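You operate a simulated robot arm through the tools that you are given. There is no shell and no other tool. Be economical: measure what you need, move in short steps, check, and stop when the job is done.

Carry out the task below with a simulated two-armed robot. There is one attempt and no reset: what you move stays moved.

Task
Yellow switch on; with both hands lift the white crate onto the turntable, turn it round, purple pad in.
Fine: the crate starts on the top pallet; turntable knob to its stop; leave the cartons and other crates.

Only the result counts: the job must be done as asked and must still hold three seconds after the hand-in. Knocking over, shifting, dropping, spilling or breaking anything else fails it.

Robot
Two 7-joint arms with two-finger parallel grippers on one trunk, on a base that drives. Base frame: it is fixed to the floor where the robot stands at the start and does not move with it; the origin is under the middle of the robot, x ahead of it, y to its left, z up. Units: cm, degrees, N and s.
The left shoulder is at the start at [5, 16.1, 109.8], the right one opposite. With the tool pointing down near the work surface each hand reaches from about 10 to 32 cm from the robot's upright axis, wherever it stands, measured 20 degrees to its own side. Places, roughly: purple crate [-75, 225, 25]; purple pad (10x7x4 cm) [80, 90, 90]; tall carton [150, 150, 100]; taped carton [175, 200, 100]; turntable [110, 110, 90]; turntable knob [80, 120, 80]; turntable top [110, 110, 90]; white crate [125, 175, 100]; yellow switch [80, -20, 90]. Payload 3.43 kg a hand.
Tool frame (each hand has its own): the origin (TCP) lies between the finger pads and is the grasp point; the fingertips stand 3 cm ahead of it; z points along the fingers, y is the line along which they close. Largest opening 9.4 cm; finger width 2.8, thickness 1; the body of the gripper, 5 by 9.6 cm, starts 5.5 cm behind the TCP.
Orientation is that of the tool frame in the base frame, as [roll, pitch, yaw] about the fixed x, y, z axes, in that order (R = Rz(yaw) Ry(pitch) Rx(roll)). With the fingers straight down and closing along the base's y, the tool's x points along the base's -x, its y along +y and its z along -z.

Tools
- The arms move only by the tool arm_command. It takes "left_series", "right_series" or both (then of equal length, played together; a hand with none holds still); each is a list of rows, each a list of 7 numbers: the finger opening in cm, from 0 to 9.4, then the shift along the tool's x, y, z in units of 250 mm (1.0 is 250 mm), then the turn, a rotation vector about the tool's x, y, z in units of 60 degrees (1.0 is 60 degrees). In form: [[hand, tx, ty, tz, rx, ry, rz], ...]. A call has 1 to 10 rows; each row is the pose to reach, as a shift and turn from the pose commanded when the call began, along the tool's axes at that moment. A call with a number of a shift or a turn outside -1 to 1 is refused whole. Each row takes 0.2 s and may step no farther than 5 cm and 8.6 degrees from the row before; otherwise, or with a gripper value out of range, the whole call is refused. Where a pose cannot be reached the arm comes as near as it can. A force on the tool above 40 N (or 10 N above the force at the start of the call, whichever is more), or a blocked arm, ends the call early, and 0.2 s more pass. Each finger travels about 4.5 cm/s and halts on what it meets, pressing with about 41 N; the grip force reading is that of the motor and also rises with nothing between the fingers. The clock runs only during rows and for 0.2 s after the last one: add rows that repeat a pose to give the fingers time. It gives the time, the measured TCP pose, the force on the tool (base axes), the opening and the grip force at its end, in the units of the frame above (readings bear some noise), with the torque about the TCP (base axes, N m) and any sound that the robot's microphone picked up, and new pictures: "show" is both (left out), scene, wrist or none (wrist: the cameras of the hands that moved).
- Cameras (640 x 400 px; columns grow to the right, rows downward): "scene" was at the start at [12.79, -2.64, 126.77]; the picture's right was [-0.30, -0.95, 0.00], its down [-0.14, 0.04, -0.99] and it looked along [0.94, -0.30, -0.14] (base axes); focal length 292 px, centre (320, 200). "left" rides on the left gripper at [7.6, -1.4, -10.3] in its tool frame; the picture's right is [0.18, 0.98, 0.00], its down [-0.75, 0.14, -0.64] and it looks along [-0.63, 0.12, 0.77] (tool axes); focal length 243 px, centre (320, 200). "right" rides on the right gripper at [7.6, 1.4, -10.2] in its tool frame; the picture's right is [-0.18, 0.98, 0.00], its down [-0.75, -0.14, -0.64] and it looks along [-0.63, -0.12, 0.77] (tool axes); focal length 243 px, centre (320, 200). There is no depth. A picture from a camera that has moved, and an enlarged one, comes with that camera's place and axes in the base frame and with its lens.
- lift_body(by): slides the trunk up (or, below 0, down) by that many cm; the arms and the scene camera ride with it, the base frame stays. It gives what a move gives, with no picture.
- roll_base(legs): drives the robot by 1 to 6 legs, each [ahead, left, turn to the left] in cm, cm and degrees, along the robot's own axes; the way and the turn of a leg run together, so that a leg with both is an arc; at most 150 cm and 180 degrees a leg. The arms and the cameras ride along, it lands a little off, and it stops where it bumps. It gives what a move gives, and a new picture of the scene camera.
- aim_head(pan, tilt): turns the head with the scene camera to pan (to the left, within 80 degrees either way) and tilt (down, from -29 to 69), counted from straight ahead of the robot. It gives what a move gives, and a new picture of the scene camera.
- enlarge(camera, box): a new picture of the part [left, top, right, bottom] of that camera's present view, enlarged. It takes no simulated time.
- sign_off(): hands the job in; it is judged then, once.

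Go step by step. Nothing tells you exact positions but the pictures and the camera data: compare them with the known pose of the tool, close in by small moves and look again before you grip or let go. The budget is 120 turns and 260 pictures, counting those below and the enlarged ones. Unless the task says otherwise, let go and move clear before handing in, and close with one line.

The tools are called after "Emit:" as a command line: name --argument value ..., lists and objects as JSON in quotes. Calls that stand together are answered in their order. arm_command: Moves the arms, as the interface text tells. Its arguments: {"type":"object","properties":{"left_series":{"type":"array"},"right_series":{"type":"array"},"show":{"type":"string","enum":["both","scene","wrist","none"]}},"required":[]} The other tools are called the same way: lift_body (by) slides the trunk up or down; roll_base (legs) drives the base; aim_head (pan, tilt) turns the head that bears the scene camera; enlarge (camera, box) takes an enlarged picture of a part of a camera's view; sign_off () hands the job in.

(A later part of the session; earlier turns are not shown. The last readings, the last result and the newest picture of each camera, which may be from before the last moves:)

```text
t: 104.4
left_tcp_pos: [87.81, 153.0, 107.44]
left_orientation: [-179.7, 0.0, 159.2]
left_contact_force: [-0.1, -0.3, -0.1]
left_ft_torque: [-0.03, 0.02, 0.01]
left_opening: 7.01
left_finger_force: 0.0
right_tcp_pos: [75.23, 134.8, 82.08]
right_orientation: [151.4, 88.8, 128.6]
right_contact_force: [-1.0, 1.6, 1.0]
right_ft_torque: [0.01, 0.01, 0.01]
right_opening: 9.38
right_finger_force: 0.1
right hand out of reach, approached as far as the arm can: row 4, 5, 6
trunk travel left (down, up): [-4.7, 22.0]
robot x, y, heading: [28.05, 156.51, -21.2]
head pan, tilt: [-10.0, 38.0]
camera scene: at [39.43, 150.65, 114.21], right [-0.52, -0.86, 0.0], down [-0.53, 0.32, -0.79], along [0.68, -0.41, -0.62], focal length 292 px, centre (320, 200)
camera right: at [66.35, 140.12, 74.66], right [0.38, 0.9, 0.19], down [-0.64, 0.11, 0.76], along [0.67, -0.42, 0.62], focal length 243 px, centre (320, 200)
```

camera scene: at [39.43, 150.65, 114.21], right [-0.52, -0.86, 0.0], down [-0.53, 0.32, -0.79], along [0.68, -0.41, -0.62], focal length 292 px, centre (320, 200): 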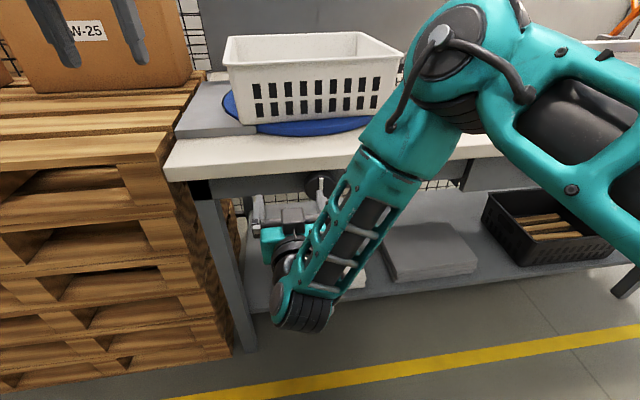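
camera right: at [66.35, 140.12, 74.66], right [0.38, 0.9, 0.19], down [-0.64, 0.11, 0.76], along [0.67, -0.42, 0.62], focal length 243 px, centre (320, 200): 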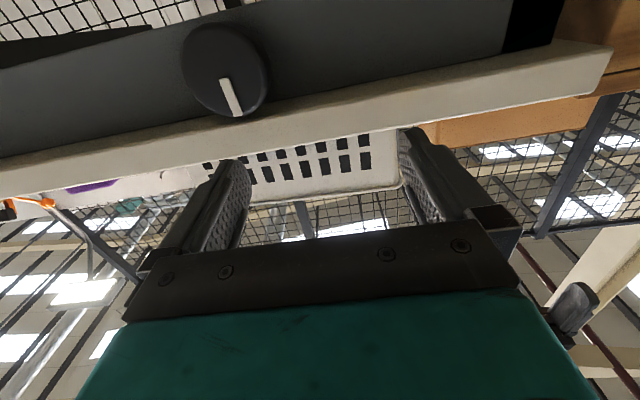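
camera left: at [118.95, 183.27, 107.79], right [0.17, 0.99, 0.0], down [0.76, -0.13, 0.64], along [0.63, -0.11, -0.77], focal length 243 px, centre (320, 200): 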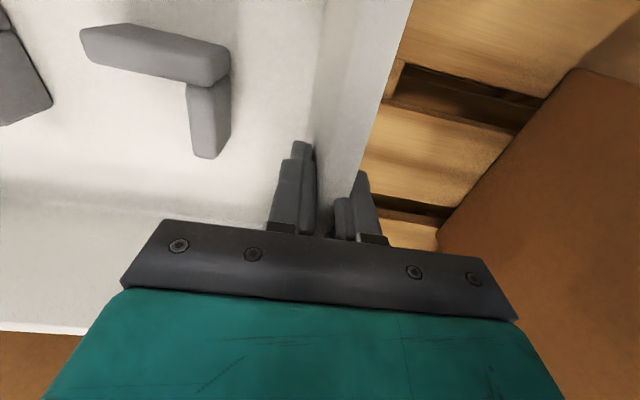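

The hand is nearly level but the wrist is too folded to reach the spot; I back the robot 14 cm to give the arm room, then re-issue the pose.

Emit:
roll_base --legs '[[-14, 0, 0]]'

Emit:
arm_command --right_series '[[9.4, 0, 0, 0, 0, 0, 0], [9.4, 0, 0, 0, 0, 0, 0]]'

```text
t: 105.7
left_tcp_pos: [74.85, 157.92, 107.42]
left_orientation: [-179.8, 0.1, 159.4]
left_contact_force: [-0.4, -0.8, -0.2]
left_ft_torque: [0.03, -0.02, -0.02]
left_opening: 7.0
left_finger_force: 0.0
right_tcp_pos: [62.41, 139.74, 82.07]
right_orientation: [156.1, 88.7, 133.4]
right_contact_force: [-0.4, 0.1, -0.1]
right_ft_torque: [0.03, 0.02, 0.0]
right_opening: 9.38
right_finger_force: 0.1
trunk travel left (down, up): [-4.7, 22.0]
robot x, y, heading: [15.53, 161.16, -21.0]
head pan, tilt: [-10.0, 38.0]
camera scene: at [26.47, 155.65, 114.22], right [-0.52, -0.86, 0.0], down [-0.53, 0.32, -0.79], along [0.68, -0.41, -0.62], focal length 292 px, centre (320, 200)
```

scene: 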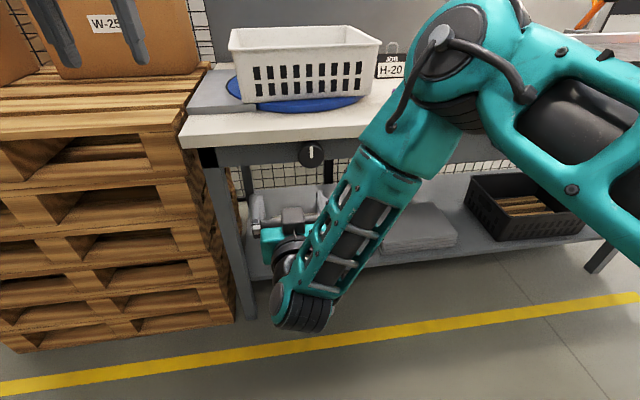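

```text
t: 106.3
left_tcp_pos: [74.87, 157.9, 107.33]
left_orientation: [-179.8, 0.0, 159.3]
left_contact_force: [-0.1, -0.3, 0.4]
left_ft_torque: [-0.01, -0.01, -0.04]
left_opening: 7.02
left_finger_force: 0.0
right_tcp_pos: [62.27, 139.73, 82.24]
right_orientation: [156.2, 88.7, 133.5]
right_contact_force: [-0.5, -0.1, -0.1]
right_ft_torque: [0.0, 0.02, 0.01]
right_opening: 9.38
right_finger_force: 0.0
trunk travel left (down, up): [-4.7, 22.0]
robot x, y, heading: [15.24, 161.53, -21.1]
head pan, tilt: [-10.0, 38.0]
camera scene: at [26.49, 155.64, 114.21], right [-0.52, -0.86, 0.0], down [-0.53, 0.32, -0.79], along [0.68, -0.41, -0.62], focal length 292 px, centre (320, 200)
camera right: at [53.38, 145.12, 74.67], right [0.38, 0.9, 0.19], down [-0.63, 0.11, 0.77], along [0.67, -0.42, 0.61], focal length 243 px, centre (320, 200)
```

scene: 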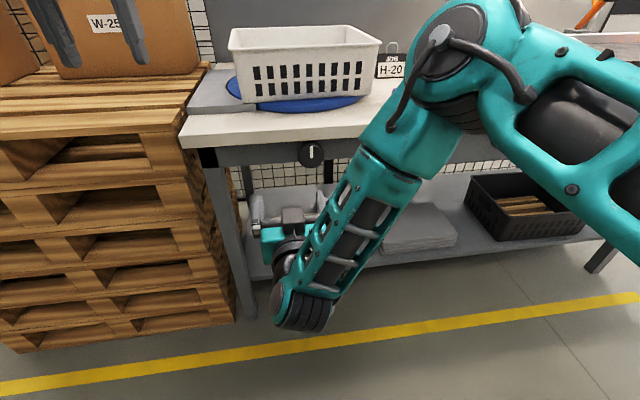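
right: 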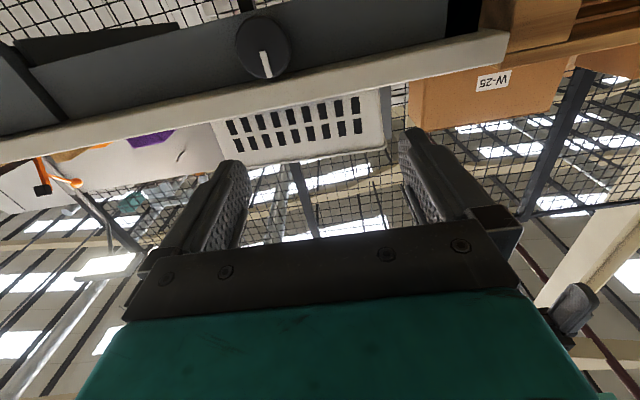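

Now I move the level hand forward to the pre-grasp point.

Emit:
arm_command --right_series '[[9.4, 0.04, -0.06, 0.12, -0.02, 0, 0], [9.4, 0.08, -0.12, 0.25, -0.025, 0, 0], [9.4, 0.12, -0.18, 0.37, -0.025, 0, 0], [9.4, 0.16, -0.23, 0.5, -0.025, 0, 0], [9.4, 0.2, -0.28, 0.62, -0.025, 0, 0]]'

```text
t: 107.5
left_tcp_pos: [74.89, 157.97, 107.4]
left_orientation: [-179.9, 0.0, 159.3]
left_contact_force: [0.1, 0.0, 0.6]
left_ft_torque: [0.01, 0.0, 0.01]
left_opening: 6.98
left_finger_force: 0.0
right_tcp_pos: [76.31, 134.7, 82.18]
right_orientation: [174.0, 86.2, 149.4]
right_contact_force: [0.1, 0.1, 0.7]
right_ft_torque: [0.0, 0.0, 0.01]
right_opening: 9.39
right_finger_force: 0.0
right hand out of reach, approached as far as the arm can: row 1, 2, 3, 4, 5
trunk travel left (down, up): [-4.7, 22.0]
robot x, y, heading: [15.37, 161.37, -21.1]
head pan, tilt: [-10.0, 38.0]
camera scene: at [26.51, 155.64, 114.21], right [-0.52, -0.86, 0.0], down [-0.53, 0.32, -0.79], along [0.68, -0.41, -0.62], focal length 292 px, centre (320, 200)
camera right: at [67.14, 140.37, 75.28], right [0.42, 0.89, 0.19], down [-0.6, 0.11, 0.79], along [0.68, -0.45, 0.58], focal length 243 px, centre (320, 200)
```

scene: 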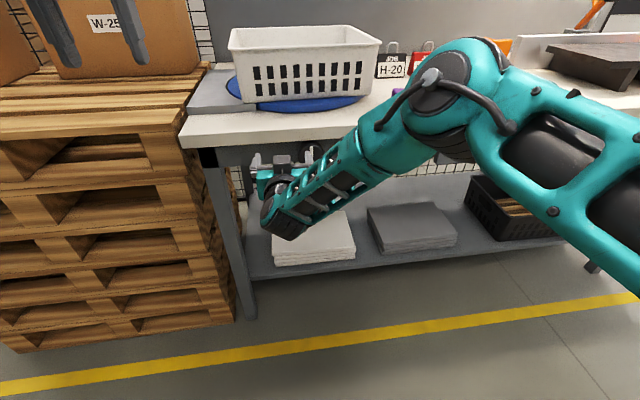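
right: 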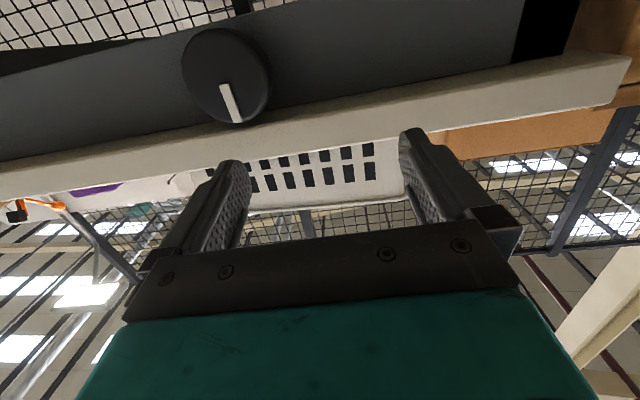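

Lower and rightward reach is limited by the wrist, so I use the trunk (down 4.7) and the base (right 7.3) instead.

Emit:
lift_body --by -4.6

Emit:
roll_base --legs '[[0, -7.3, 0]]'

Emit:
enlarge --camera "right" --box '[0, 0, 640, 400]'

```text
t: 108.4
left_tcp_pos: [74.85, 157.97, 102.92]
left_orientation: [-179.7, 0.0, 159.3]
left_contact_force: [-0.3, -1.5, 0.8]
left_ft_torque: [-0.01, 0.02, 0.02]
left_opening: 6.99
left_finger_force: 0.0
right_tcp_pos: [76.26, 134.71, 77.6]
right_orientation: [173.5, 86.4, 149.0]
right_contact_force: [-0.3, -0.7, -0.7]
right_ft_torque: [0.0, 0.03, 0.01]
right_opening: 9.39
right_finger_force: 0.0
trunk travel left (down, up): [-0.1, 26.6]
robot x, y, heading: [15.71, 161.41, -21.2]
head pan, tilt: [-10.0, 38.0]
```

```text
t: 109.7
left_tcp_pos: [72.29, 151.21, 102.8]
left_orientation: [-179.8, 0.0, 159.4]
left_contact_force: [-0.3, -0.9, -1.2]
left_ft_torque: [0.02, 0.01, -0.02]
left_opening: 6.99
left_finger_force: 0.0
right_tcp_pos: [73.69, 128.01, 77.58]
right_orientation: [173.5, 86.3, 149.0]
right_contact_force: [-0.5, -0.7, 0.0]
right_ft_torque: [-0.02, 0.0, 0.01]
right_opening: 9.43
right_finger_force: 0.0
trunk travel left (down, up): [-0.1, 26.6]
robot x, y, heading: [12.5, 154.67, -21.2]
head pan, tilt: [-10.0, 38.0]
camera scene: at [23.91, 148.9, 109.61], right [-0.51, -0.86, 0.0], down [-0.53, 0.32, -0.79], along [0.68, -0.41, -0.62], focal length 292 px, centre (320, 200)
```

scene: 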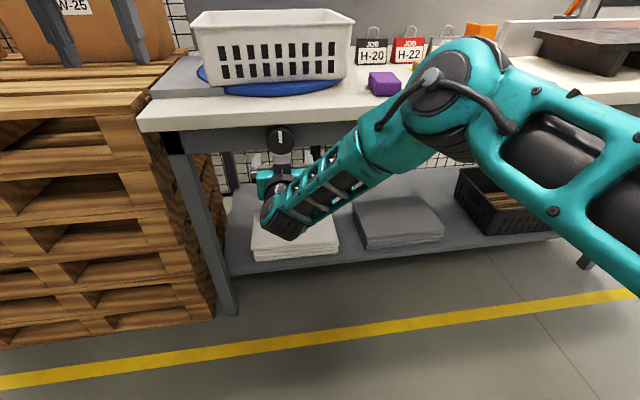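

```text
1.00 times, centred on (320, 200) of right (not enlarged: the box is as wide or as high as the picture)
camera zoom: at [64.52, 133.67, 70.7], right [0.42, 0.89, 0.19], down [-0.6, 0.11, 0.79], along [0.68, -0.45, 0.58], focal length 243 px, centre (320, 200)
```

zoom: 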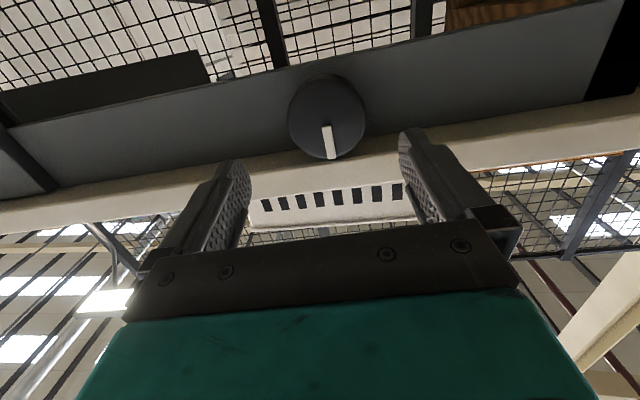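

The knob now sits centred between the fingers. Before gripping I test in free space how far the wrist can roll both ways.

Emit:
arm_command --right_series '[[9.4, 0, 0, 0, 0, 0, 0.14], [9.4, 0, 0, 0, 0, 0, 0.28], [9.4, 0, 0, 0, 0, 0, 0.42], [9.4, 0, 0, 0, 0, 0, 0.56], [9.4, 0, 0, 0, 0, 0, 0.7], [9.4, 0, 0, 0, 0, 0, 0.84], [9.4, 0, 0, 0, 0, 0, 0.98]]' --show "none"

Emit:
arm_command --right_series '[[9.4, 0, 0, 0, 0, 0, -0.14], [9.4, 0, 0, 0, 0, 0, -0.28], [9.4, 0, 0, 0, 0, 0, -0.42], [9.4, 0, 0, 0, 0, 0, -0.56], [9.4, 0, 0, 0, 0, 0, -0.7], [9.4, 0, 0, 0, 0, 0, -0.84], [9.4, 0, 0, 0, 0, 0, -0.98]]' --show "none"

Emit:
arm_command --right_series '[[9.4, 0, 0, 0, 0, 0, -0.14], [9.4, 0, 0, 0, 0, 0, -0.28], [9.4, 0, 0, 0, 0, 0, -0.42], [9.4, 0, 0, 0, 0, 0, -0.56], [9.4, 0, 0, 0, 0, 0, -0.7], [9.4, 0, 0, 0, 0, 0, -0.84], [9.4, 0, 0, 0, 0, 0, -0.98]]' --show "none"

```text
t: 111.3
left_tcp_pos: [72.3, 151.25, 102.77]
left_orientation: [-179.7, 0.0, 159.5]
left_contact_force: [0.3, 0.0, -0.3]
left_ft_torque: [0.01, 0.03, 0.04]
left_opening: 7.01
left_finger_force: 0.0
right_tcp_pos: [73.58, 127.92, 77.65]
right_orientation: [94.2, 30.7, 67.8]
right_contact_force: [0.1, 1.1, 0.1]
right_ft_torque: [0.04, 0.02, 0.02]
right_opening: 9.38
right_finger_force: 0.0
trunk travel left (down, up): [-0.1, 26.6]
robot x, y, heading: [13.1, 154.79, -21.0]
head pan, tilt: [-10.0, 38.0]
```

```text
t: 112.9
left_tcp_pos: [72.23, 151.1, 102.64]
left_orientation: [-179.7, 0.0, 159.5]
left_contact_force: [0.0, 0.7, 0.5]
left_ft_torque: [0.0, 0.01, 0.04]
left_opening: 6.99
left_finger_force: 0.1
right_tcp_pos: [73.62, 128.0, 77.78]
right_orientation: [176.2, 86.3, 151.7]
right_contact_force: [0.1, -0.4, 0.0]
right_ft_torque: [0.0, 0.02, 0.0]
right_opening: 9.39
right_finger_force: 0.0
trunk travel left (down, up): [-0.1, 26.6]
robot x, y, heading: [12.94, 154.64, -21.1]
head pan, tilt: [-10.0, 38.0]
```

```text
t: 114.5
left_tcp_pos: [72.24, 151.11, 102.68]
left_orientation: [-179.7, 0.1, 159.4]
left_contact_force: [-0.3, 0.3, -0.7]
left_ft_torque: [-0.02, -0.01, 0.0]
left_opening: 7.01
left_finger_force: 0.1
right_tcp_pos: [73.69, 128.02, 77.58]
right_orientation: [-94.4, 31.3, -116.9]
right_contact_force: [0.4, -0.4, 0.0]
right_ft_torque: [-0.01, -0.01, -0.02]
right_opening: 9.42
right_finger_force: 0.0
trunk travel left (down, up): [-0.1, 26.6]
robot x, y, heading: [13.17, 154.68, -20.9]
head pan, tilt: [-10.0, 38.0]
```

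The wrist rolls ±60° freely. I set a start roll of about -40° with the fingers near 8.4 cm, and align the tool with the knob's axis.

Emit:
arm_command --right_series '[[9, 0, 0, 0, 0, 0, 0.14], [8.6, 0, 0, 0, 0, 0, 0.28], [8.6, 0, 0, 0, 0, 0, 0.333]]' --show "none"

Emit:
arm_command --right_series '[[8.6, 0, 0, 0, -0.002, -0.08, 0], [8.6, 0, 0, 0, -0.002, -0.08, 0]]' --show "wrist"

```text
t: 115.3
left_tcp_pos: [72.19, 151.15, 102.76]
left_orientation: [-179.7, 0.1, 159.4]
left_contact_force: [-0.3, 0.0, -0.1]
left_ft_torque: [0.02, 0.0, 0.02]
left_opening: 7.01
left_finger_force: 0.0
right_tcp_pos: [73.64, 128.0, 77.7]
right_orientation: [-96.0, 51.5, -119.2]
right_contact_force: [0.1, -0.1, 0.3]
right_ft_torque: [-0.03, -0.03, 0.0]
right_opening: 8.61
right_finger_force: 0.1
trunk travel left (down, up): [-0.1, 26.6]
robot x, y, heading: [12.8, 154.33, -21.0]
head pan, tilt: [-10.0, 38.0]
```

```text
t: 115.9
left_tcp_pos: [72.22, 151.11, 102.75]
left_orientation: [-179.7, 0.0, 159.4]
left_contact_force: [-0.1, 0.3, -0.2]
left_ft_torque: [0.02, 0.02, 0.0]
left_opening: 6.99
left_finger_force: 0.2
right_tcp_pos: [73.69, 128.01, 77.67]
right_orientation: [-96.1, 51.5, -119.2]
right_contact_force: [0.0, 0.3, 0.2]
right_ft_torque: [-0.02, -0.01, -0.01]
right_opening: 8.59
right_finger_force: 0.1
right hand out of reach, approached as far as the arm can: row 1, 2
trunk travel left (down, up): [-0.1, 26.6]
robot x, y, heading: [12.37, 154.5, -20.8]
head pan, tilt: [-10.0, 38.0]
camera right: at [62.49, 129.03, 71.44], right [0.34, 0.82, -0.47], down [-0.39, 0.57, 0.72], along [0.85, -0.06, 0.52], focal length 243 px, centre (320, 200)
```

right: 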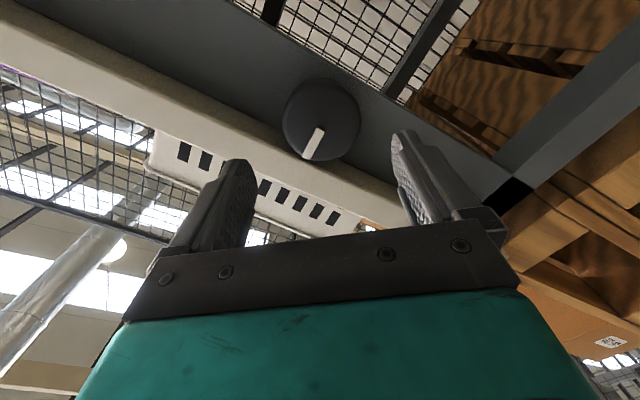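

Alignment is within 5°, enough. I advance to just before the knob and look.

Emit:
arm_command --right_series '[[8.6, -0.007, 0, 0.13, 0, 0, 0], [8.6, -0.014, 0, 0.26, 0, 0, 0]]'

Emit:
enlarge --camera "scene" --box '[220, 90, 360, 195]'

```text
t: 116.5
left_tcp_pos: [72.26, 151.09, 102.75]
left_orientation: [-179.7, -0.1, 159.4]
left_contact_force: [0.8, -0.2, 0.3]
left_ft_torque: [0.01, -0.01, -0.01]
left_opening: 6.98
left_finger_force: 0.1
right_tcp_pos: [79.66, 125.33, 77.53]
right_orientation: [-96.1, 51.4, -119.3]
right_contact_force: [0.0, 0.2, 0.5]
right_ft_torque: [-0.03, -0.01, -0.01]
right_opening: 8.62
right_finger_force: 0.0
trunk travel left (down, up): [-0.1, 26.6]
robot x, y, heading: [12.71, 154.3, -20.7]
head pan, tilt: [-10.0, 38.0]
camera scene: at [23.92, 148.9, 109.61], right [-0.51, -0.86, 0.0], down [-0.53, 0.32, -0.79], along [0.68, -0.41, -0.62], focal length 292 px, centre (320, 200)
camera right: at [68.45, 126.43, 71.35], right [0.34, 0.82, -0.47], down [-0.39, 0.57, 0.72], along [0.85, -0.06, 0.52], focal length 243 px, centre (320, 200)
```

scene: 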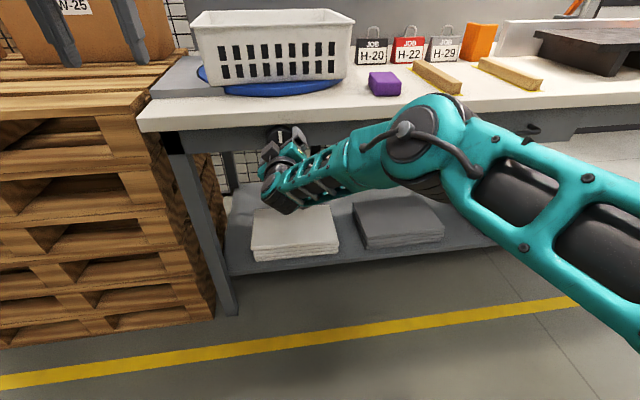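
right: 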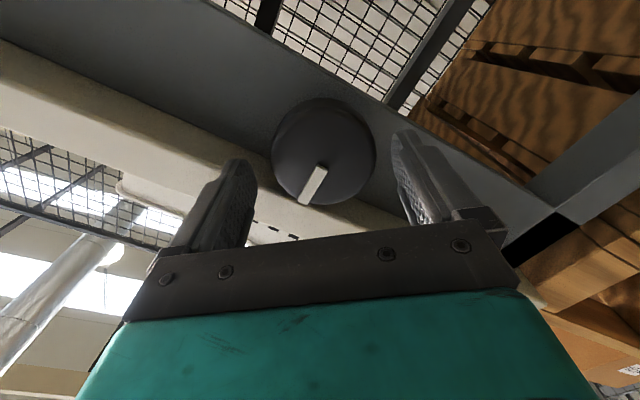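

```text
3.81 times, centred on (290, 142) of scene
camera zoom: at [23.92, 148.9, 109.61], right [-0.51, -0.86, 0.0], down [-0.53, 0.32, -0.79], along [0.68, -0.41, -0.62], focal length 1112 px, centre (434, 419)
```

zoom: 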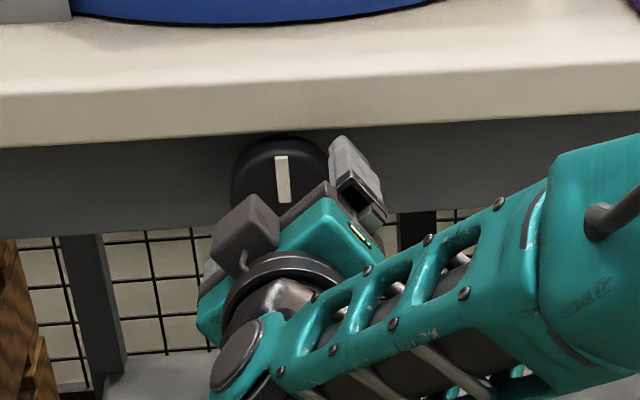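

Well centred (offset under 2 mm). I go the last 3.4 cm and close on the knob.

Emit:
arm_command --right_series '[[8.6, -0.003, 0, 0.07, 0, 0, 0], [8.6, -0.007, 0, 0.136, 0, 0, 0], [8.6, -0.007, 0, 0.136, 0, 0, 0]]' --show "wrist"

Emit:
arm_command --right_series '[[7.5, 0, 0, 0, 0, 0, 0], [6, 0, 0, 0, 0, 0, 0], [4, 0, 0, 0, 0, 0, 0], [4, 0, 0, 0, 0, 0, 0]]' --show "wrist"

```text
t: 116.9
left_tcp_pos: [72.1, 151.2, 102.74]
left_orientation: [-179.9, 0.0, 159.4]
left_contact_force: [0.1, 1.3, -0.2]
left_ft_torque: [0.01, 0.01, -0.03]
left_opening: 7.0
left_finger_force: 0.1
right_tcp_pos: [80.35, 125.39, 77.25]
right_orientation: [-95.8, 51.6, -119.1]
right_contact_force: [-13.0, 5.1, 2.0]
right_ft_torque: [-0.3, -0.56, -0.49]
right_opening: 8.73
right_finger_force: 0.6
trunk travel left (down, up): [-0.1, 26.6]
robot x, y, heading: [12.59, 154.38, -21.1]
head pan, tilt: [-10.0, 38.0]
stopped in row 1 (right hand): the force on the tool passed its limit at 55 N (the readings are from after the stop); the commanded pose is now the measured one
camera right: at [69.14, 126.52, 71.13], right [0.34, 0.82, -0.46], down [-0.4, 0.57, 0.72], along [0.85, -0.06, 0.52], focal length 243 px, centre (320, 200)
```

right: 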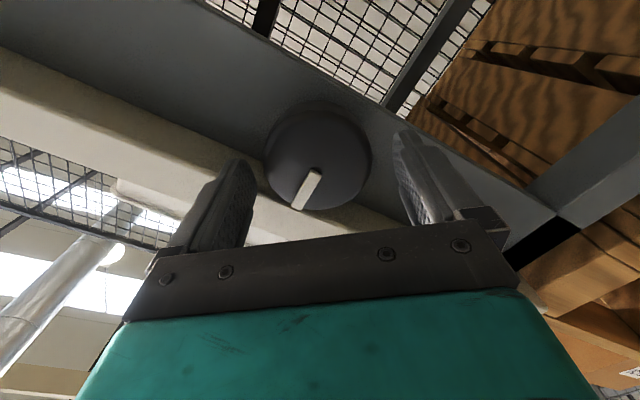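

```text
t: 117.9
left_tcp_pos: [72.1, 151.21, 102.83]
left_orientation: [-179.8, 0.2, 159.4]
left_contact_force: [-0.4, 0.6, -0.7]
left_ft_torque: [0.0, 0.06, -0.01]
left_opening: 7.0
left_finger_force: 0.1
right_tcp_pos: [80.22, 125.25, 77.48]
right_orientation: [-95.6, 51.4, -119.1]
right_contact_force: [-19.4, 0.3, 7.6]
right_ft_torque: [-0.31, -0.67, -0.64]
right_opening: 6.49
right_finger_force: 37.2
trunk travel left (down, up): [-0.1, 26.6]
robot x, y, heading: [12.73, 154.48, -21.1]
head pan, tilt: [-10.0, 38.0]
camera right: at [69.13, 126.38, 71.22], right [0.34, 0.82, -0.46], down [-0.4, 0.57, 0.72], along [0.85, -0.06, 0.52], focal length 243 px, centre (320, 200)
```

right: 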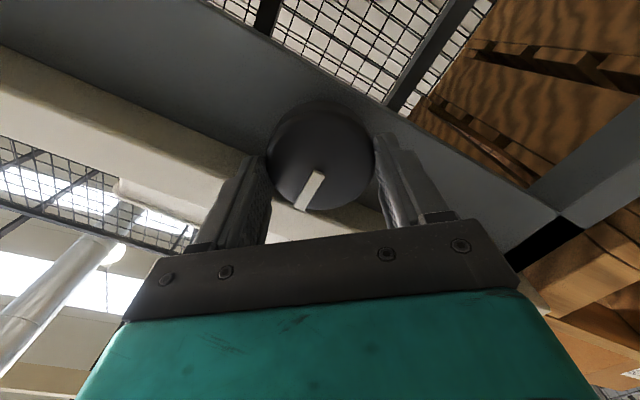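

The upper finger met the slab's front edge, but the fingertips already hold the knob with 37 N just in front of the slab. I try a small clockwise turn with this grip.

Emit:
arm_command --right_series '[[3, 0, 0, 0, 0, 0, 0], [3, 0, 0, 0, 0, 0, 0.1], [3, 0, 0, 0, 0, 0, 0.2], [3, 0, 0, 0, 0, 0, 0.3]]'

```text
t: 118.9
left_tcp_pos: [72.1, 151.28, 102.78]
left_orientation: [-179.9, 0.1, 159.4]
left_contact_force: [0.1, -0.2, 0.9]
left_ft_torque: [-0.01, -0.01, -0.01]
left_opening: 7.0
left_finger_force: 0.1
right_tcp_pos: [80.34, 125.28, 77.32]
right_orientation: [-100.3, 69.2, -124.3]
right_contact_force: [-8.6, -1.0, 7.2]
right_ft_torque: [-1.73, 0.63, 0.02]
right_opening: 6.48
right_finger_force: 44.9
trunk travel left (down, up): [-0.1, 26.6]
robot x, y, heading: [12.52, 154.68, -21.2]
head pan, tilt: [-10.0, 38.0]
camera scene: at [23.78, 148.94, 109.63], right [-0.52, -0.86, 0.0], down [-0.53, 0.32, -0.79], along [0.68, -0.41, -0.61], focal length 292 px, centre (320, 200)
camera right: at [70.06, 128.45, 70.35], right [0.4, 0.9, -0.17], down [-0.48, 0.37, 0.79], along [0.78, -0.24, 0.58], focal length 243 px, centre (320, 200)
```

scene: 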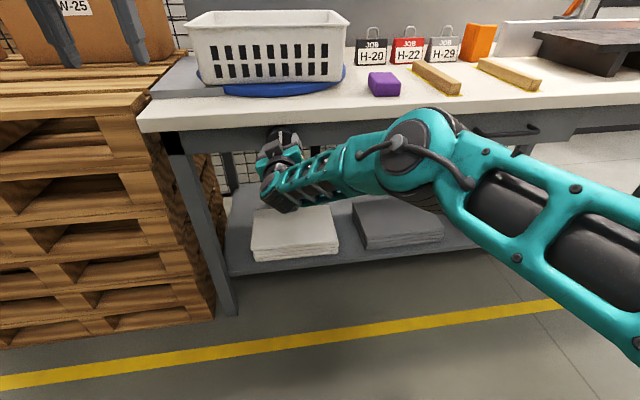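
right: 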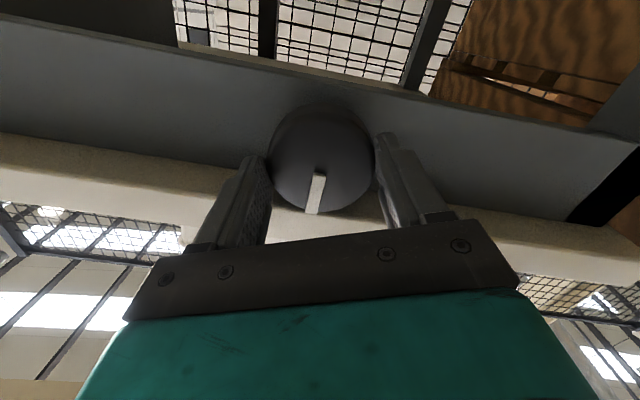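

The knob turns clockwise and the crate turns with it, but the shallow grip slips somewhat. I open, go deeper at this flatter roll, and regrip.

Emit:
arm_command --right_series '[[7.8, 0, 0, 0, 0, 0, 0], [7.8, 0, 0, 0, 0, 0, 0], [7.8, -0.003, 0.001, 0.04, 0, 0, 0], [7.8, -0.006, 0.002, 0.08, 0, 0, 0], [7.8, -0.008, 0.003, 0.1, 0, 0, 0]]' --show "wrist"

Emit:
arm_command --right_series '[[6, 0, 0, 0, 0, 0, 0], [4, 0, 0, 0, 0, 0, 0], [3, 0, 0, 0, 0, 0, 0], [3, 0, 0, 0, 0, 0, 0]]' --show "wrist"

```text
t: 120.1
left_tcp_pos: [72.17, 151.02, 102.79]
left_orientation: [-179.8, -0.1, 159.4]
left_contact_force: [-0.2, -0.1, -0.4]
left_ft_torque: [-0.02, -0.03, 0.01]
left_opening: 7.0
left_finger_force: 0.0
right_tcp_pos: [82.73, 124.31, 77.27]
right_orientation: [-100.8, 69.4, -124.8]
right_contact_force: [0.2, 0.3, -0.5]
right_ft_torque: [0.02, 0.01, 0.0]
right_opening: 7.77
right_finger_force: 0.1
trunk travel left (down, up): [-0.1, 26.6]
robot x, y, heading: [12.68, 154.31, -21.0]
head pan, tilt: [-10.0, 38.0]
camera right: at [72.49, 127.56, 70.24], right [0.4, 0.9, -0.17], down [-0.48, 0.36, 0.8], along [0.78, -0.24, 0.58], focal length 243 px, centre (320, 200)
```

right: 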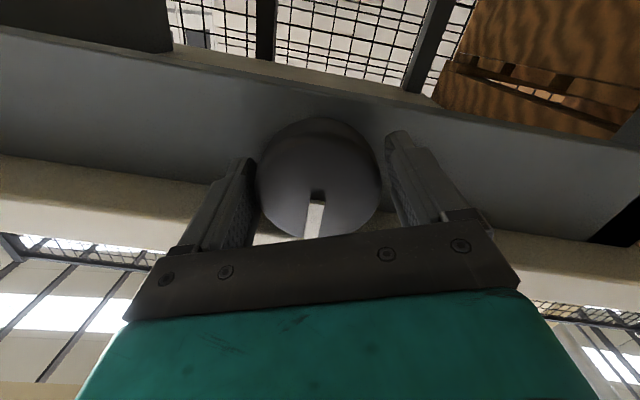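

```text
t: 121.1
left_tcp_pos: [72.18, 151.14, 102.72]
left_orientation: [-179.7, -0.1, 159.3]
left_contact_force: [-0.1, -0.8, -0.7]
left_ft_torque: [0.0, 0.0, -0.03]
left_opening: 6.97
left_finger_force: 0.1
right_tcp_pos: [82.83, 124.19, 77.35]
right_orientation: [-100.6, 69.3, -124.7]
right_contact_force: [-2.0, -5.1, 1.6]
right_ft_torque: [0.03, -0.04, -0.16]
right_opening: 6.74
right_finger_force: 45.3
trunk travel left (down, up): [-0.1, 26.6]
robot x, y, heading: [12.95, 154.64, -21.1]
head pan, tilt: [-10.0, 38.0]
camera right: at [72.48, 127.45, 70.28], right [0.4, 0.9, -0.17], down [-0.48, 0.36, 0.8], along [0.78, -0.24, 0.58], focal length 243 px, centre (320, 200)
```

right: 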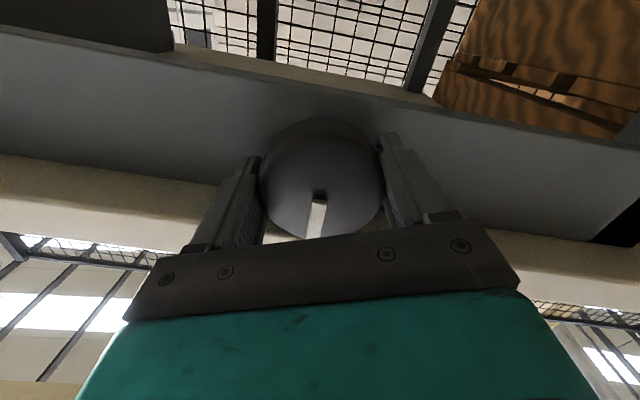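

A solid grip (6.74 cm). I turn clockwise 59°.

Emit:
arm_command --right_series '[[3, 0, 0, 0, 0, 0, 0.1], [3, 0, 0, 0, 0, 0, 0.2], [3, 0, 0, 0, 0, 0, 0.3], [3, 0, 0, 0, 0, 0, 0.4], [3, 0, 0, 0, 0, 0, 0.5], [3, 0, 0, 0, 0, 0, 0.6], [3, 0, 0, 0, 0, 0, 0.7], [3, 0, 0, 0, 0, 0, 0.8], [3, 0, 0, 0, 0, 0, 0.9], [3, 0, 0, 0, 0, 0, 0.98]]'

```text
t: 123.3
left_tcp_pos: [72.16, 151.29, 102.78]
left_orientation: [-179.7, 0.1, 159.3]
left_contact_force: [-0.4, 0.9, 0.3]
left_ft_torque: [0.01, -0.01, -0.01]
left_opening: 6.98
left_finger_force: 0.0
right_tcp_pos: [82.68, 124.42, 77.56]
right_orientation: [95.6, 51.5, 69.7]
right_contact_force: [5.7, 2.5, 14.6]
right_ft_torque: [-1.23, 0.07, 0.52]
right_opening: 6.76
right_finger_force: 45.0
trunk travel left (down, up): [-0.1, 26.6]
robot x, y, heading: [12.85, 154.58, -20.9]
head pan, tilt: [-10.0, 38.0]
camera scene: at [23.8, 148.99, 109.64], right [-0.52, -0.86, 0.0], down [-0.53, 0.32, -0.79], along [0.68, -0.41, -0.61], focal length 292 px, centre (320, 200)
camera right: at [75.57, 134.07, 73.04], right [0.31, 0.58, 0.75], down [-0.8, -0.27, 0.54], along [0.52, -0.77, 0.37], focal length 243 px, centre (320, 200)
```

scene: 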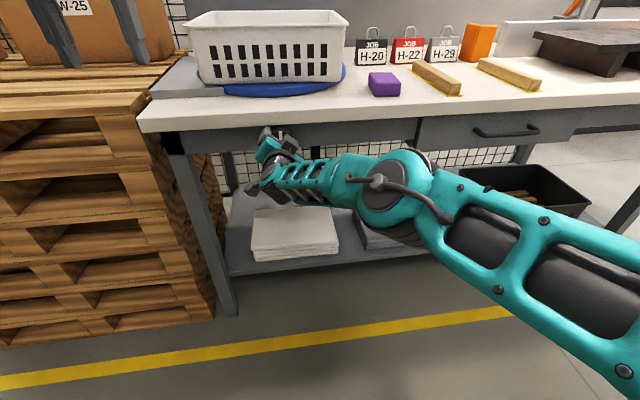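
right: 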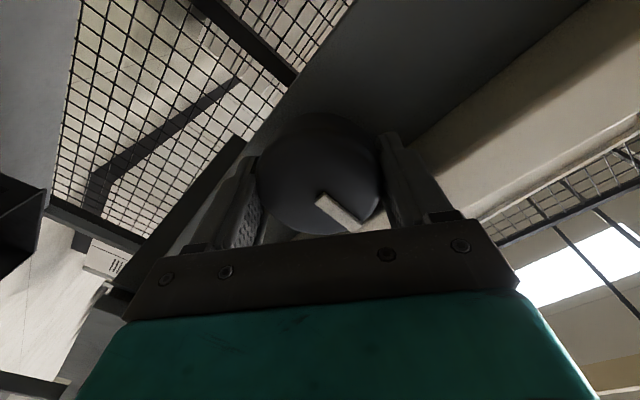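

The fingers slipped round the knob: clockwise it is already at a stop. I turn the other way.

Emit:
arm_command --right_series '[[3, 0, 0, 0, 0, 0, -0.1], [3, 0, 0, 0, 0, 0, -0.2], [3, 0, 0, 0, 0, 0, -0.3], [3, 0, 0, 0, 0, 0, -0.4], [3, 0, 0, 0, 0, 0, -0.5], [3, 0, 0, 0, 0, 0, -0.6], [3, 0, 0, 0, 0, 0, -0.7], [3, 0, 0, 0, 0, 0, -0.8], [3, 0, 0, 0, 0, 0, -0.9], [3, 0, 0, 0, 0, 0, -0.98]]'

```text
t: 125.5
left_tcp_pos: [72.2, 151.21, 102.83]
left_orientation: [-179.7, 0.1, 159.3]
left_contact_force: [-0.2, -0.3, -0.4]
left_ft_torque: [0.02, 0.01, 0.0]
left_opening: 6.98
left_finger_force: 0.0
right_tcp_pos: [82.76, 124.31, 77.5]
right_orientation: [-100.1, 69.2, -124.1]
right_contact_force: [1.0, 3.2, 11.4]
right_ft_torque: [-0.32, -1.09, 0.03]
right_opening: 6.74
right_finger_force: 45.0
trunk travel left (down, up): [-0.1, 26.6]
robot x, y, heading: [12.64, 154.38, -20.9]
head pan, tilt: [-10.0, 38.0]
camera scene: at [23.77, 148.98, 109.64], right [-0.52, -0.86, 0.0], down [-0.53, 0.32, -0.79], along [0.68, -0.41, -0.61], focal length 292 px, centre (320, 200)
camera right: at [72.41, 127.5, 70.43], right [0.4, 0.9, -0.17], down [-0.48, 0.37, 0.79], along [0.78, -0.24, 0.58], focal length 243 px, centre (320, 200)
```

scene: 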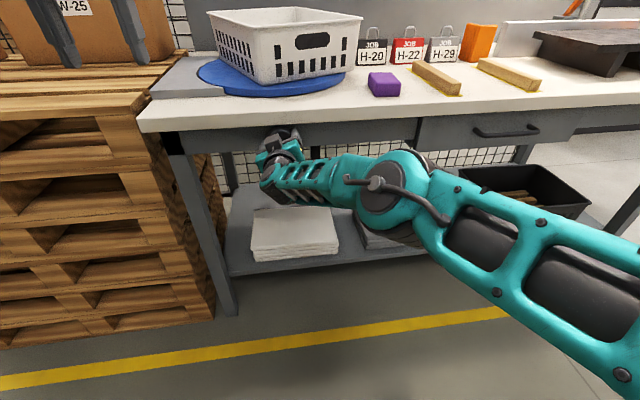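
right: 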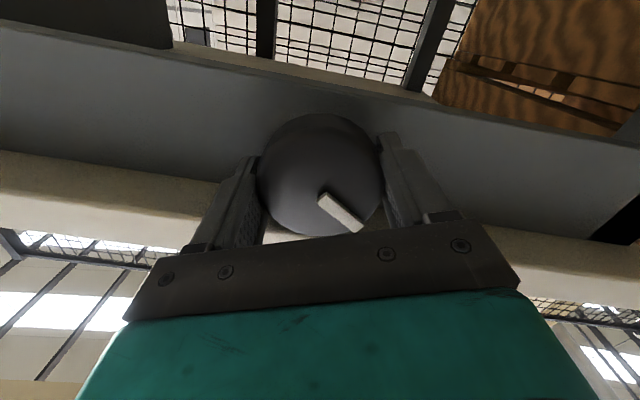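

Counter-clockwise turns the crate well (about 60° so far). I turn 25° more, then release, back out, roll back and regrip.

Emit:
arm_command --right_series '[[3, 0, 0, 0, 0, 0, -0.1], [3, 0, 0, 0, 0, 0, -0.2], [3, 0, 0, 0, 0, 0, -0.3], [3, 0, 0, 0, 0, 0, -0.4], [7.3, 0, 0, 0, 0, 0, -0.4], [7.3, 0, 0, 0, 0, 0, -0.4], [7.3, 0, 0, -0.1, 0, 0, -0.4], [7.3, 0, 0, -0.2, 0, 0, -0.4]]' --show "scene"

Emit:
arm_command --right_series '[[8, 0, 0, 0, 0, 0, 0.14], [8, 0, 0, 0, 0, 0, 0.28], [8, 0, 0, 0, 0, 0, 0.42], [8, 0, 0, 0, 0, 0, 0.56], [8, 0, 0, 0, 0, 0, 0.7], [8, 0, 0, 0, 0, 0, 0.84], [8, 0, 0, 0, 0, 0, 0.98]]' --show "none"

Emit:
arm_command --right_series '[[7.6, 0, 0, 0, 0, 0, 0.14], [7.6, 0, 0, 0, 0, 0, 0.28], [7.6, 0, 0, 0, 0, 0, 0.42]]' --show "wrist"

```text
t: 127.3
left_tcp_pos: [72.26, 151.26, 102.64]
left_orientation: [-179.8, 0.0, 159.5]
left_contact_force: [0.5, 1.1, 0.4]
left_ft_torque: [0.0, -0.01, 0.0]
left_opening: 6.96
left_finger_force: 0.0
right_tcp_pos: [78.15, 126.47, 77.47]
right_orientation: [-95.5, 45.5, -118.5]
right_contact_force: [0.7, -0.2, 0.3]
right_ft_torque: [-0.03, 0.0, 0.02]
right_opening: 7.29
right_finger_force: 0.0
trunk travel left (down, up): [-0.1, 26.6]
robot x, y, heading: [13.22, 154.7, -21.0]
head pan, tilt: [-10.0, 38.0]
camera scene: at [23.88, 148.91, 109.61], right [-0.52, -0.86, 0.0], down [-0.53, 0.32, -0.79], along [0.68, -0.41, -0.62], focal length 292 px, centre (320, 200)
```

scene: 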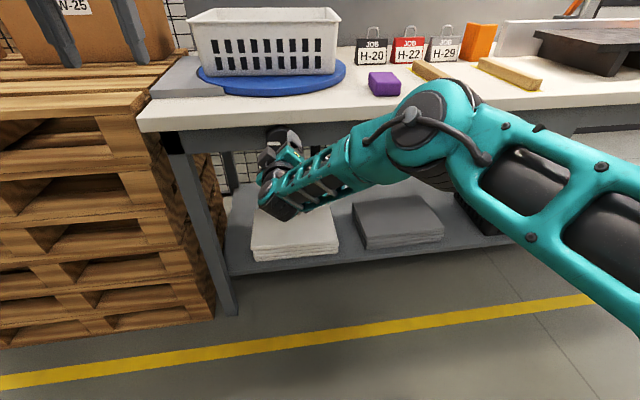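

```text
t: 128.9
left_tcp_pos: [72.23, 151.23, 102.75]
left_orientation: [-179.8, 0.0, 159.4]
left_contact_force: [0.2, 0.7, -0.5]
left_ft_torque: [-0.01, -0.01, 0.0]
left_opening: 7.03
left_finger_force: 0.1
right_tcp_pos: [78.23, 126.29, 77.6]
right_orientation: [104.6, 74.9, 79.5]
right_contact_force: [-1.3, 0.5, -0.2]
right_ft_torque: [-0.01, 0.04, 0.0]
right_opening: 8.0
right_finger_force: 0.1
trunk travel left (down, up): [-0.1, 26.6]
robot x, y, heading: [12.78, 154.5, -21.2]
head pan, tilt: [-10.0, 38.0]
```

```text
t: 129.7
left_tcp_pos: [72.19, 151.22, 102.71]
left_orientation: [-179.8, 0.0, 159.4]
left_contact_force: [-0.5, 0.0, -0.1]
left_ft_torque: [0.0, 0.0, -0.02]
left_opening: 6.99
left_finger_force: 0.0
right_tcp_pos: [78.22, 126.49, 77.48]
right_orientation: [95.9, 49.9, 69.8]
right_contact_force: [0.4, -0.2, 0.2]
right_ft_torque: [0.04, -0.01, -0.01]
right_opening: 7.61
right_finger_force: 0.1
trunk travel left (down, up): [-0.1, 26.6]
robot x, y, heading: [12.62, 154.74, -21.0]
head pan, tilt: [-10.0, 38.0]
camera right: at [71.12, 136.19, 73.29], right [0.31, 0.56, 0.77], down [-0.8, -0.28, 0.53], along [0.51, -0.78, 0.36], focal length 243 px, centre (320, 200)
```

right: 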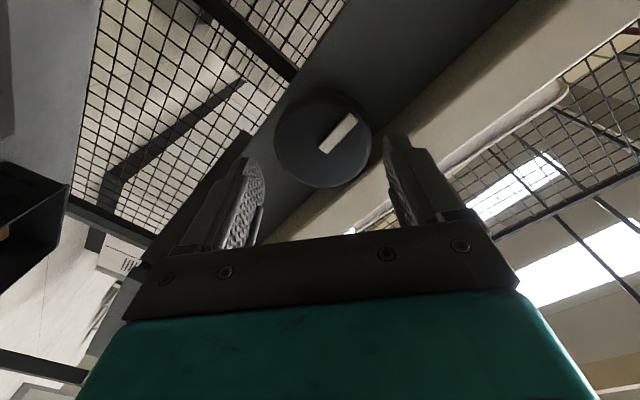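

The crate already looks turned half round and the mark points about to 9 o'clock (~82–90° knob turn). I regrip and push further to be sure the stop is reached.

Emit:
arm_command --right_series '[[7.6, 0, 0, 0.1, 0, 0, 0], [7.6, 0, 0, 0.19, 0, 0, 0], [6, 0, 0, 0.19, 0, 0, 0], [3, 0, 0, 0.19, 0, 0, 0], [3, 0, 0, 0.19, 0, 0, 0]]' --show "wrist"

Emit:
arm_command --right_series '[[3, 0, 0, 0, 0, 0, -0.08], [3, 0, 0, 0, 0, 0, -0.16], [3, 0, 0, 0, 0, 0, -0.24], [3, 0, 0, 0, 0, 0, -0.32], [3, 0, 0, 0, 0, 0, -0.4], [3, 0, 0, 0, 0, 0, -0.4]]'

```text
t: 130.9
left_tcp_pos: [72.13, 151.28, 102.77]
left_orientation: [-179.7, 0.0, 159.5]
left_contact_force: [-0.4, -0.4, -0.5]
left_ft_torque: [0.02, 0.02, 0.0]
left_opening: 6.99
left_finger_force: 0.1
right_tcp_pos: [82.65, 124.67, 77.35]
right_orientation: [95.8, 50.3, 70.0]
right_contact_force: [2.8, 8.2, 3.2]
right_ft_torque: [-0.1, -0.42, 0.64]
right_opening: 6.75
right_finger_force: 45.1
trunk travel left (down, up): [-0.1, 26.6]
robot x, y, heading: [12.65, 154.52, -20.9]
head pan, tilt: [-10.0, 38.0]
camera right: at [75.44, 134.35, 73.06], right [0.31, 0.56, 0.77], down [-0.8, -0.28, 0.53], along [0.52, -0.78, 0.36], focal length 243 px, centre (320, 200)
```

right: 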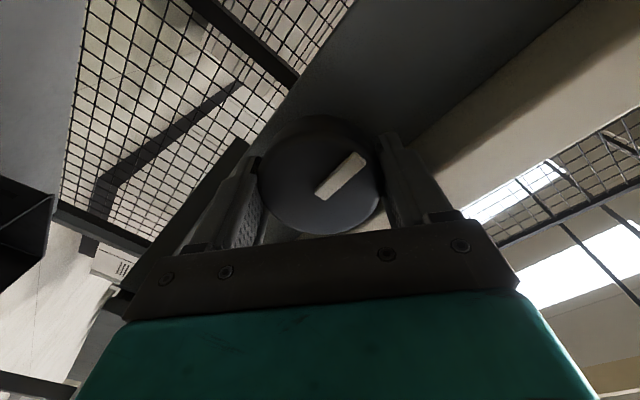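

```text
t: 132.3
left_tcp_pos: [72.25, 151.22, 102.85]
left_orientation: [-179.7, 0.0, 159.4]
left_contact_force: [-0.1, 0.8, -1.1]
left_ft_torque: [0.02, -0.03, 0.01]
left_opening: 7.01
left_finger_force: 0.0
right_tcp_pos: [82.53, 124.41, 77.4]
right_orientation: [103.2, 74.0, 78.2]
right_contact_force: [9.9, 7.4, 11.0]
right_ft_torque: [1.21, -0.63, 0.23]
right_opening: 6.74
right_finger_force: 45.2
trunk travel left (down, up): [-0.1, 26.6]
robot x, y, heading: [12.97, 154.45, -21.0]
head pan, tilt: [-10.0, 38.0]
camera scene: at [23.83, 148.99, 109.63], right [-0.52, -0.86, 0.0], down [-0.53, 0.32, -0.79], along [0.68, -0.41, -0.61], focal length 292 px, centre (320, 200)
camera right: at [74.26, 132.01, 71.11], right [0.4, 0.8, 0.44], down [-0.68, -0.06, 0.73], along [0.61, -0.59, 0.53], focal length 243 px, centre (320, 200)
```

scene: 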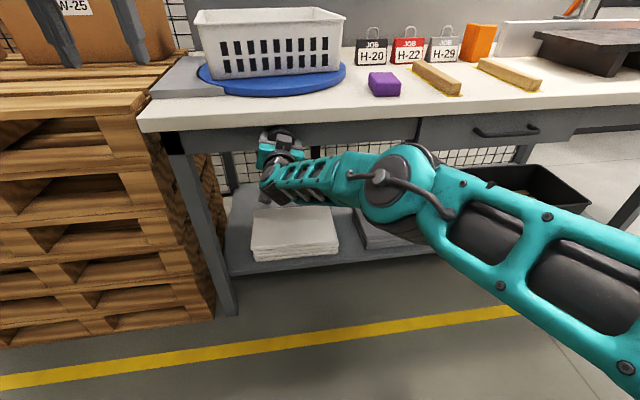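
right: 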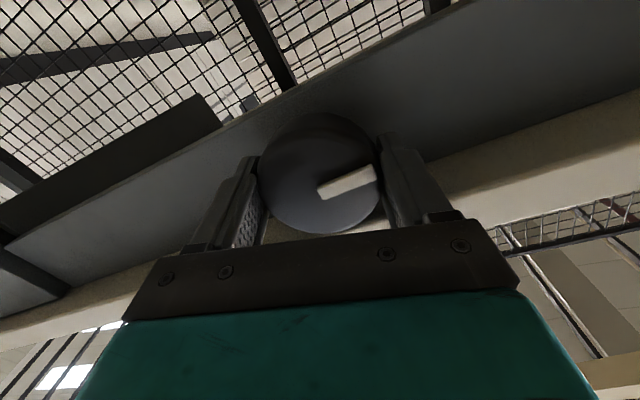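

The fingers now slip with ~1.4 N·m against a firm stop, while free turning took only ~0.1, so the knob is at its stop. I release and back out, then check.

Emit:
arm_command --right_series '[[7.6, 0, 0, 0, 0, 0, 0], [7.6, 0, 0, 0, 0, 0, 0], [7.6, 0, 0, -0.1, 0, 0, 0], [7.6, 0, 0, -0.25, 0, 0, 0], [7.6, 0, 0, -0.42, 0, 0, 0]]'

Emit:
enlarge --camera "scene" --box '[160, 0, 420, 165]'

```text
t: 133.5
left_tcp_pos: [72.32, 151.26, 102.6]
left_orientation: [-179.8, 0.0, 159.4]
left_contact_force: [-0.1, -0.2, 0.2]
left_ft_torque: [-0.02, 0.01, -0.01]
left_opening: 7.0
left_finger_force: 0.0
right_tcp_pos: [72.97, 128.84, 77.96]
right_orientation: [103.3, 73.9, 78.0]
right_contact_force: [-0.6, -0.1, 0.6]
right_ft_torque: [0.0, -0.05, 0.0]
right_opening: 7.61
right_finger_force: 0.1
trunk travel left (down, up): [-0.1, 26.6]
robot x, y, heading: [13.09, 154.66, -21.2]
head pan, tilt: [-10.0, 38.0]
camera scene: at [23.88, 148.91, 109.61], right [-0.52, -0.86, 0.0], down [-0.53, 0.32, -0.79], along [0.68, -0.41, -0.62], focal length 292 px, centre (320, 200)
camera right: at [64.66, 136.25, 71.7], right [0.4, 0.8, 0.44], down [-0.68, -0.06, 0.73], along [0.61, -0.59, 0.53], focal length 243 px, centre (320, 200)
```

scene: 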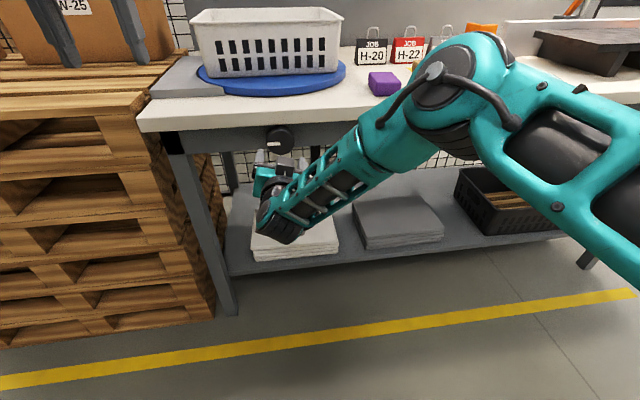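
right: 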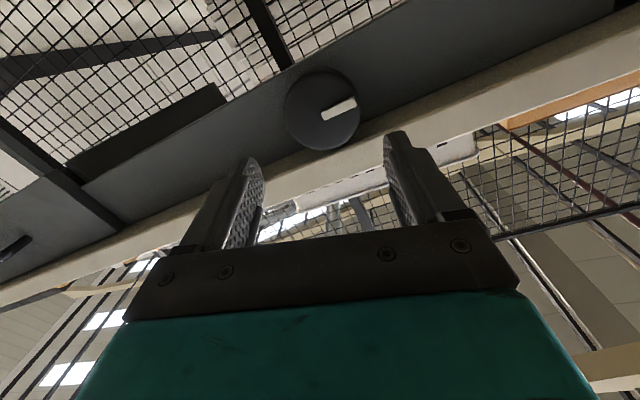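

```text
2.42 times, centred on (290, 82) of scene
camera zoom: at [23.88, 148.91, 109.61], right [-0.52, -0.86, 0.0], down [-0.53, 0.32, -0.79], along [0.68, -0.41, -0.62], focal length 708 px, centre (393, 485)
```

zoom: 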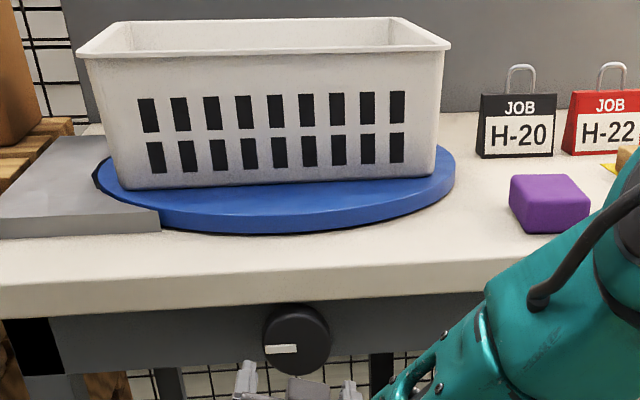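

The mark now points level to the left (90° turned) and the crate is turned round. Next the pad: I back off, raise the trunk and bring the right hand back to pointing down.

Emit:
roll_base --legs '[[-10, 0, 0]]'

Emit:
lift_body --by 16

Emit:
arm_command --right_series '[[7.6, -0.04, 0, 0, 0, 0, -0.1], [7.6, -0.08, 0, 0, 0, 0, -0.2], [7.6, -0.12, 0, 0, 0, 0, -0.27]]' --show "none"

Emit:
arm_command --right_series '[[7.6, -0.06, 0, 0, 0, 0.13, 0], [7.6, -0.12, 0, 0, 0, 0.26, 0], [7.6, -0.18, 0, 0, 0, 0.39, 0], [7.6, -0.24, 0, 0, 0, 0.52, 0], [7.6, -0.3, 0, 0, 0, 0.65, 0], [7.6, -0.36, 0, 0, 0, 0.78, 0], [7.6, -0.42, 0, 0, 0, 0.91, 0]]' --show "none"

```text
t: 134.6
left_tcp_pos: [63.03, 154.79, 102.72]
left_orientation: [-179.8, 0.0, 159.4]
left_contact_force: [-0.6, 0.5, -0.3]
left_ft_torque: [-0.02, 0.0, -0.01]
left_opening: 7.01
left_finger_force: 0.0
right_tcp_pos: [63.65, 132.44, 78.0]
right_orientation: [103.6, 73.9, 78.4]
right_contact_force: [-0.7, 0.0, -0.6]
right_ft_torque: [0.02, 0.0, 0.03]
right_opening: 7.59
right_finger_force: 0.1
trunk travel left (down, up): [-0.1, 26.6]
robot x, y, heading: [3.25, 158.08, -21.0]
head pan, tilt: [-10.0, 38.0]
camera scene: at [14.56, 152.49, 109.62], right [-0.52, -0.86, 0.0], down [-0.53, 0.32, -0.79], along [0.68, -0.41, -0.62], focal length 292 px, centre (320, 200)
```

scene: 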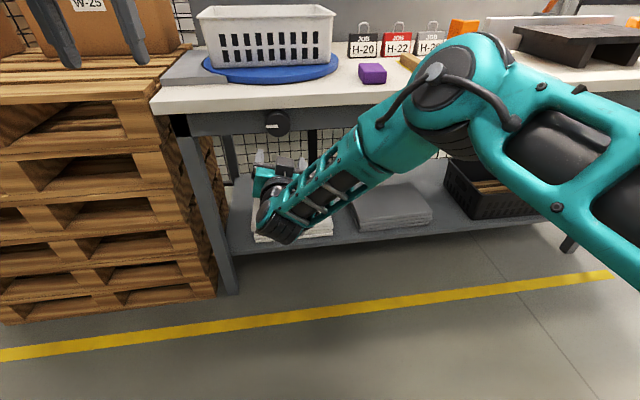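

```text
t: 136.4
left_tcp_pos: [62.96, 154.72, 118.57]
left_orientation: [-179.8, 0.0, 159.4]
left_contact_force: [-0.3, -0.2, 0.2]
left_ft_torque: [0.0, 0.04, -0.04]
left_opening: 7.0
left_finger_force: 0.1
right_tcp_pos: [63.65, 132.46, 93.94]
right_orientation: [103.7, 73.9, 78.6]
right_contact_force: [0.2, -0.1, 0.0]
right_ft_torque: [-0.02, 0.02, 0.0]
right_opening: 7.59
right_finger_force: 0.0
trunk travel left (down, up): [-16.1, 10.6]
robot x, y, heading: [3.83, 158.28, -21.0]
head pan, tilt: [-10.0, 38.0]
```

```text
t: 137.2
left_tcp_pos: [62.92, 154.8, 118.76]
left_orientation: [-179.8, 0.0, 159.4]
left_contact_force: [-0.1, 0.2, -0.3]
left_ft_torque: [0.0, -0.04, 0.03]
left_opening: 7.0
left_finger_force: 0.1
right_tcp_pos: [63.44, 131.58, 96.85]
right_orientation: [-170.6, 86.1, 164.8]
right_contact_force: [0.4, 0.1, 0.1]
right_ft_torque: [-0.01, 0.02, -0.02]
right_opening: 7.6
right_finger_force: 0.1
trunk travel left (down, up): [-16.1, 10.6]
robot x, y, heading: [3.6, 158.21, -21.0]
head pan, tilt: [-10.0, 38.0]
```

```text
t: 138.8
left_tcp_pos: [62.97, 154.85, 118.67]
left_orientation: [-179.7, -0.1, 159.4]
left_contact_force: [0.3, -0.5, -0.3]
left_ft_torque: [-0.01, 0.01, -0.01]
left_opening: 7.03
left_finger_force: 0.1
right_tcp_pos: [64.17, 131.41, 107.24]
right_orientation: [-179.5, 31.6, 155.7]
right_contact_force: [0.2, 0.3, -0.8]
right_ft_torque: [0.0, -0.01, 0.0]
right_opening: 7.61
right_finger_force: 0.1
trunk travel left (down, up): [-16.1, 10.6]
robot x, y, heading: [3.67, 158.32, -20.9]
head pan, tilt: [-10.0, 38.0]
```

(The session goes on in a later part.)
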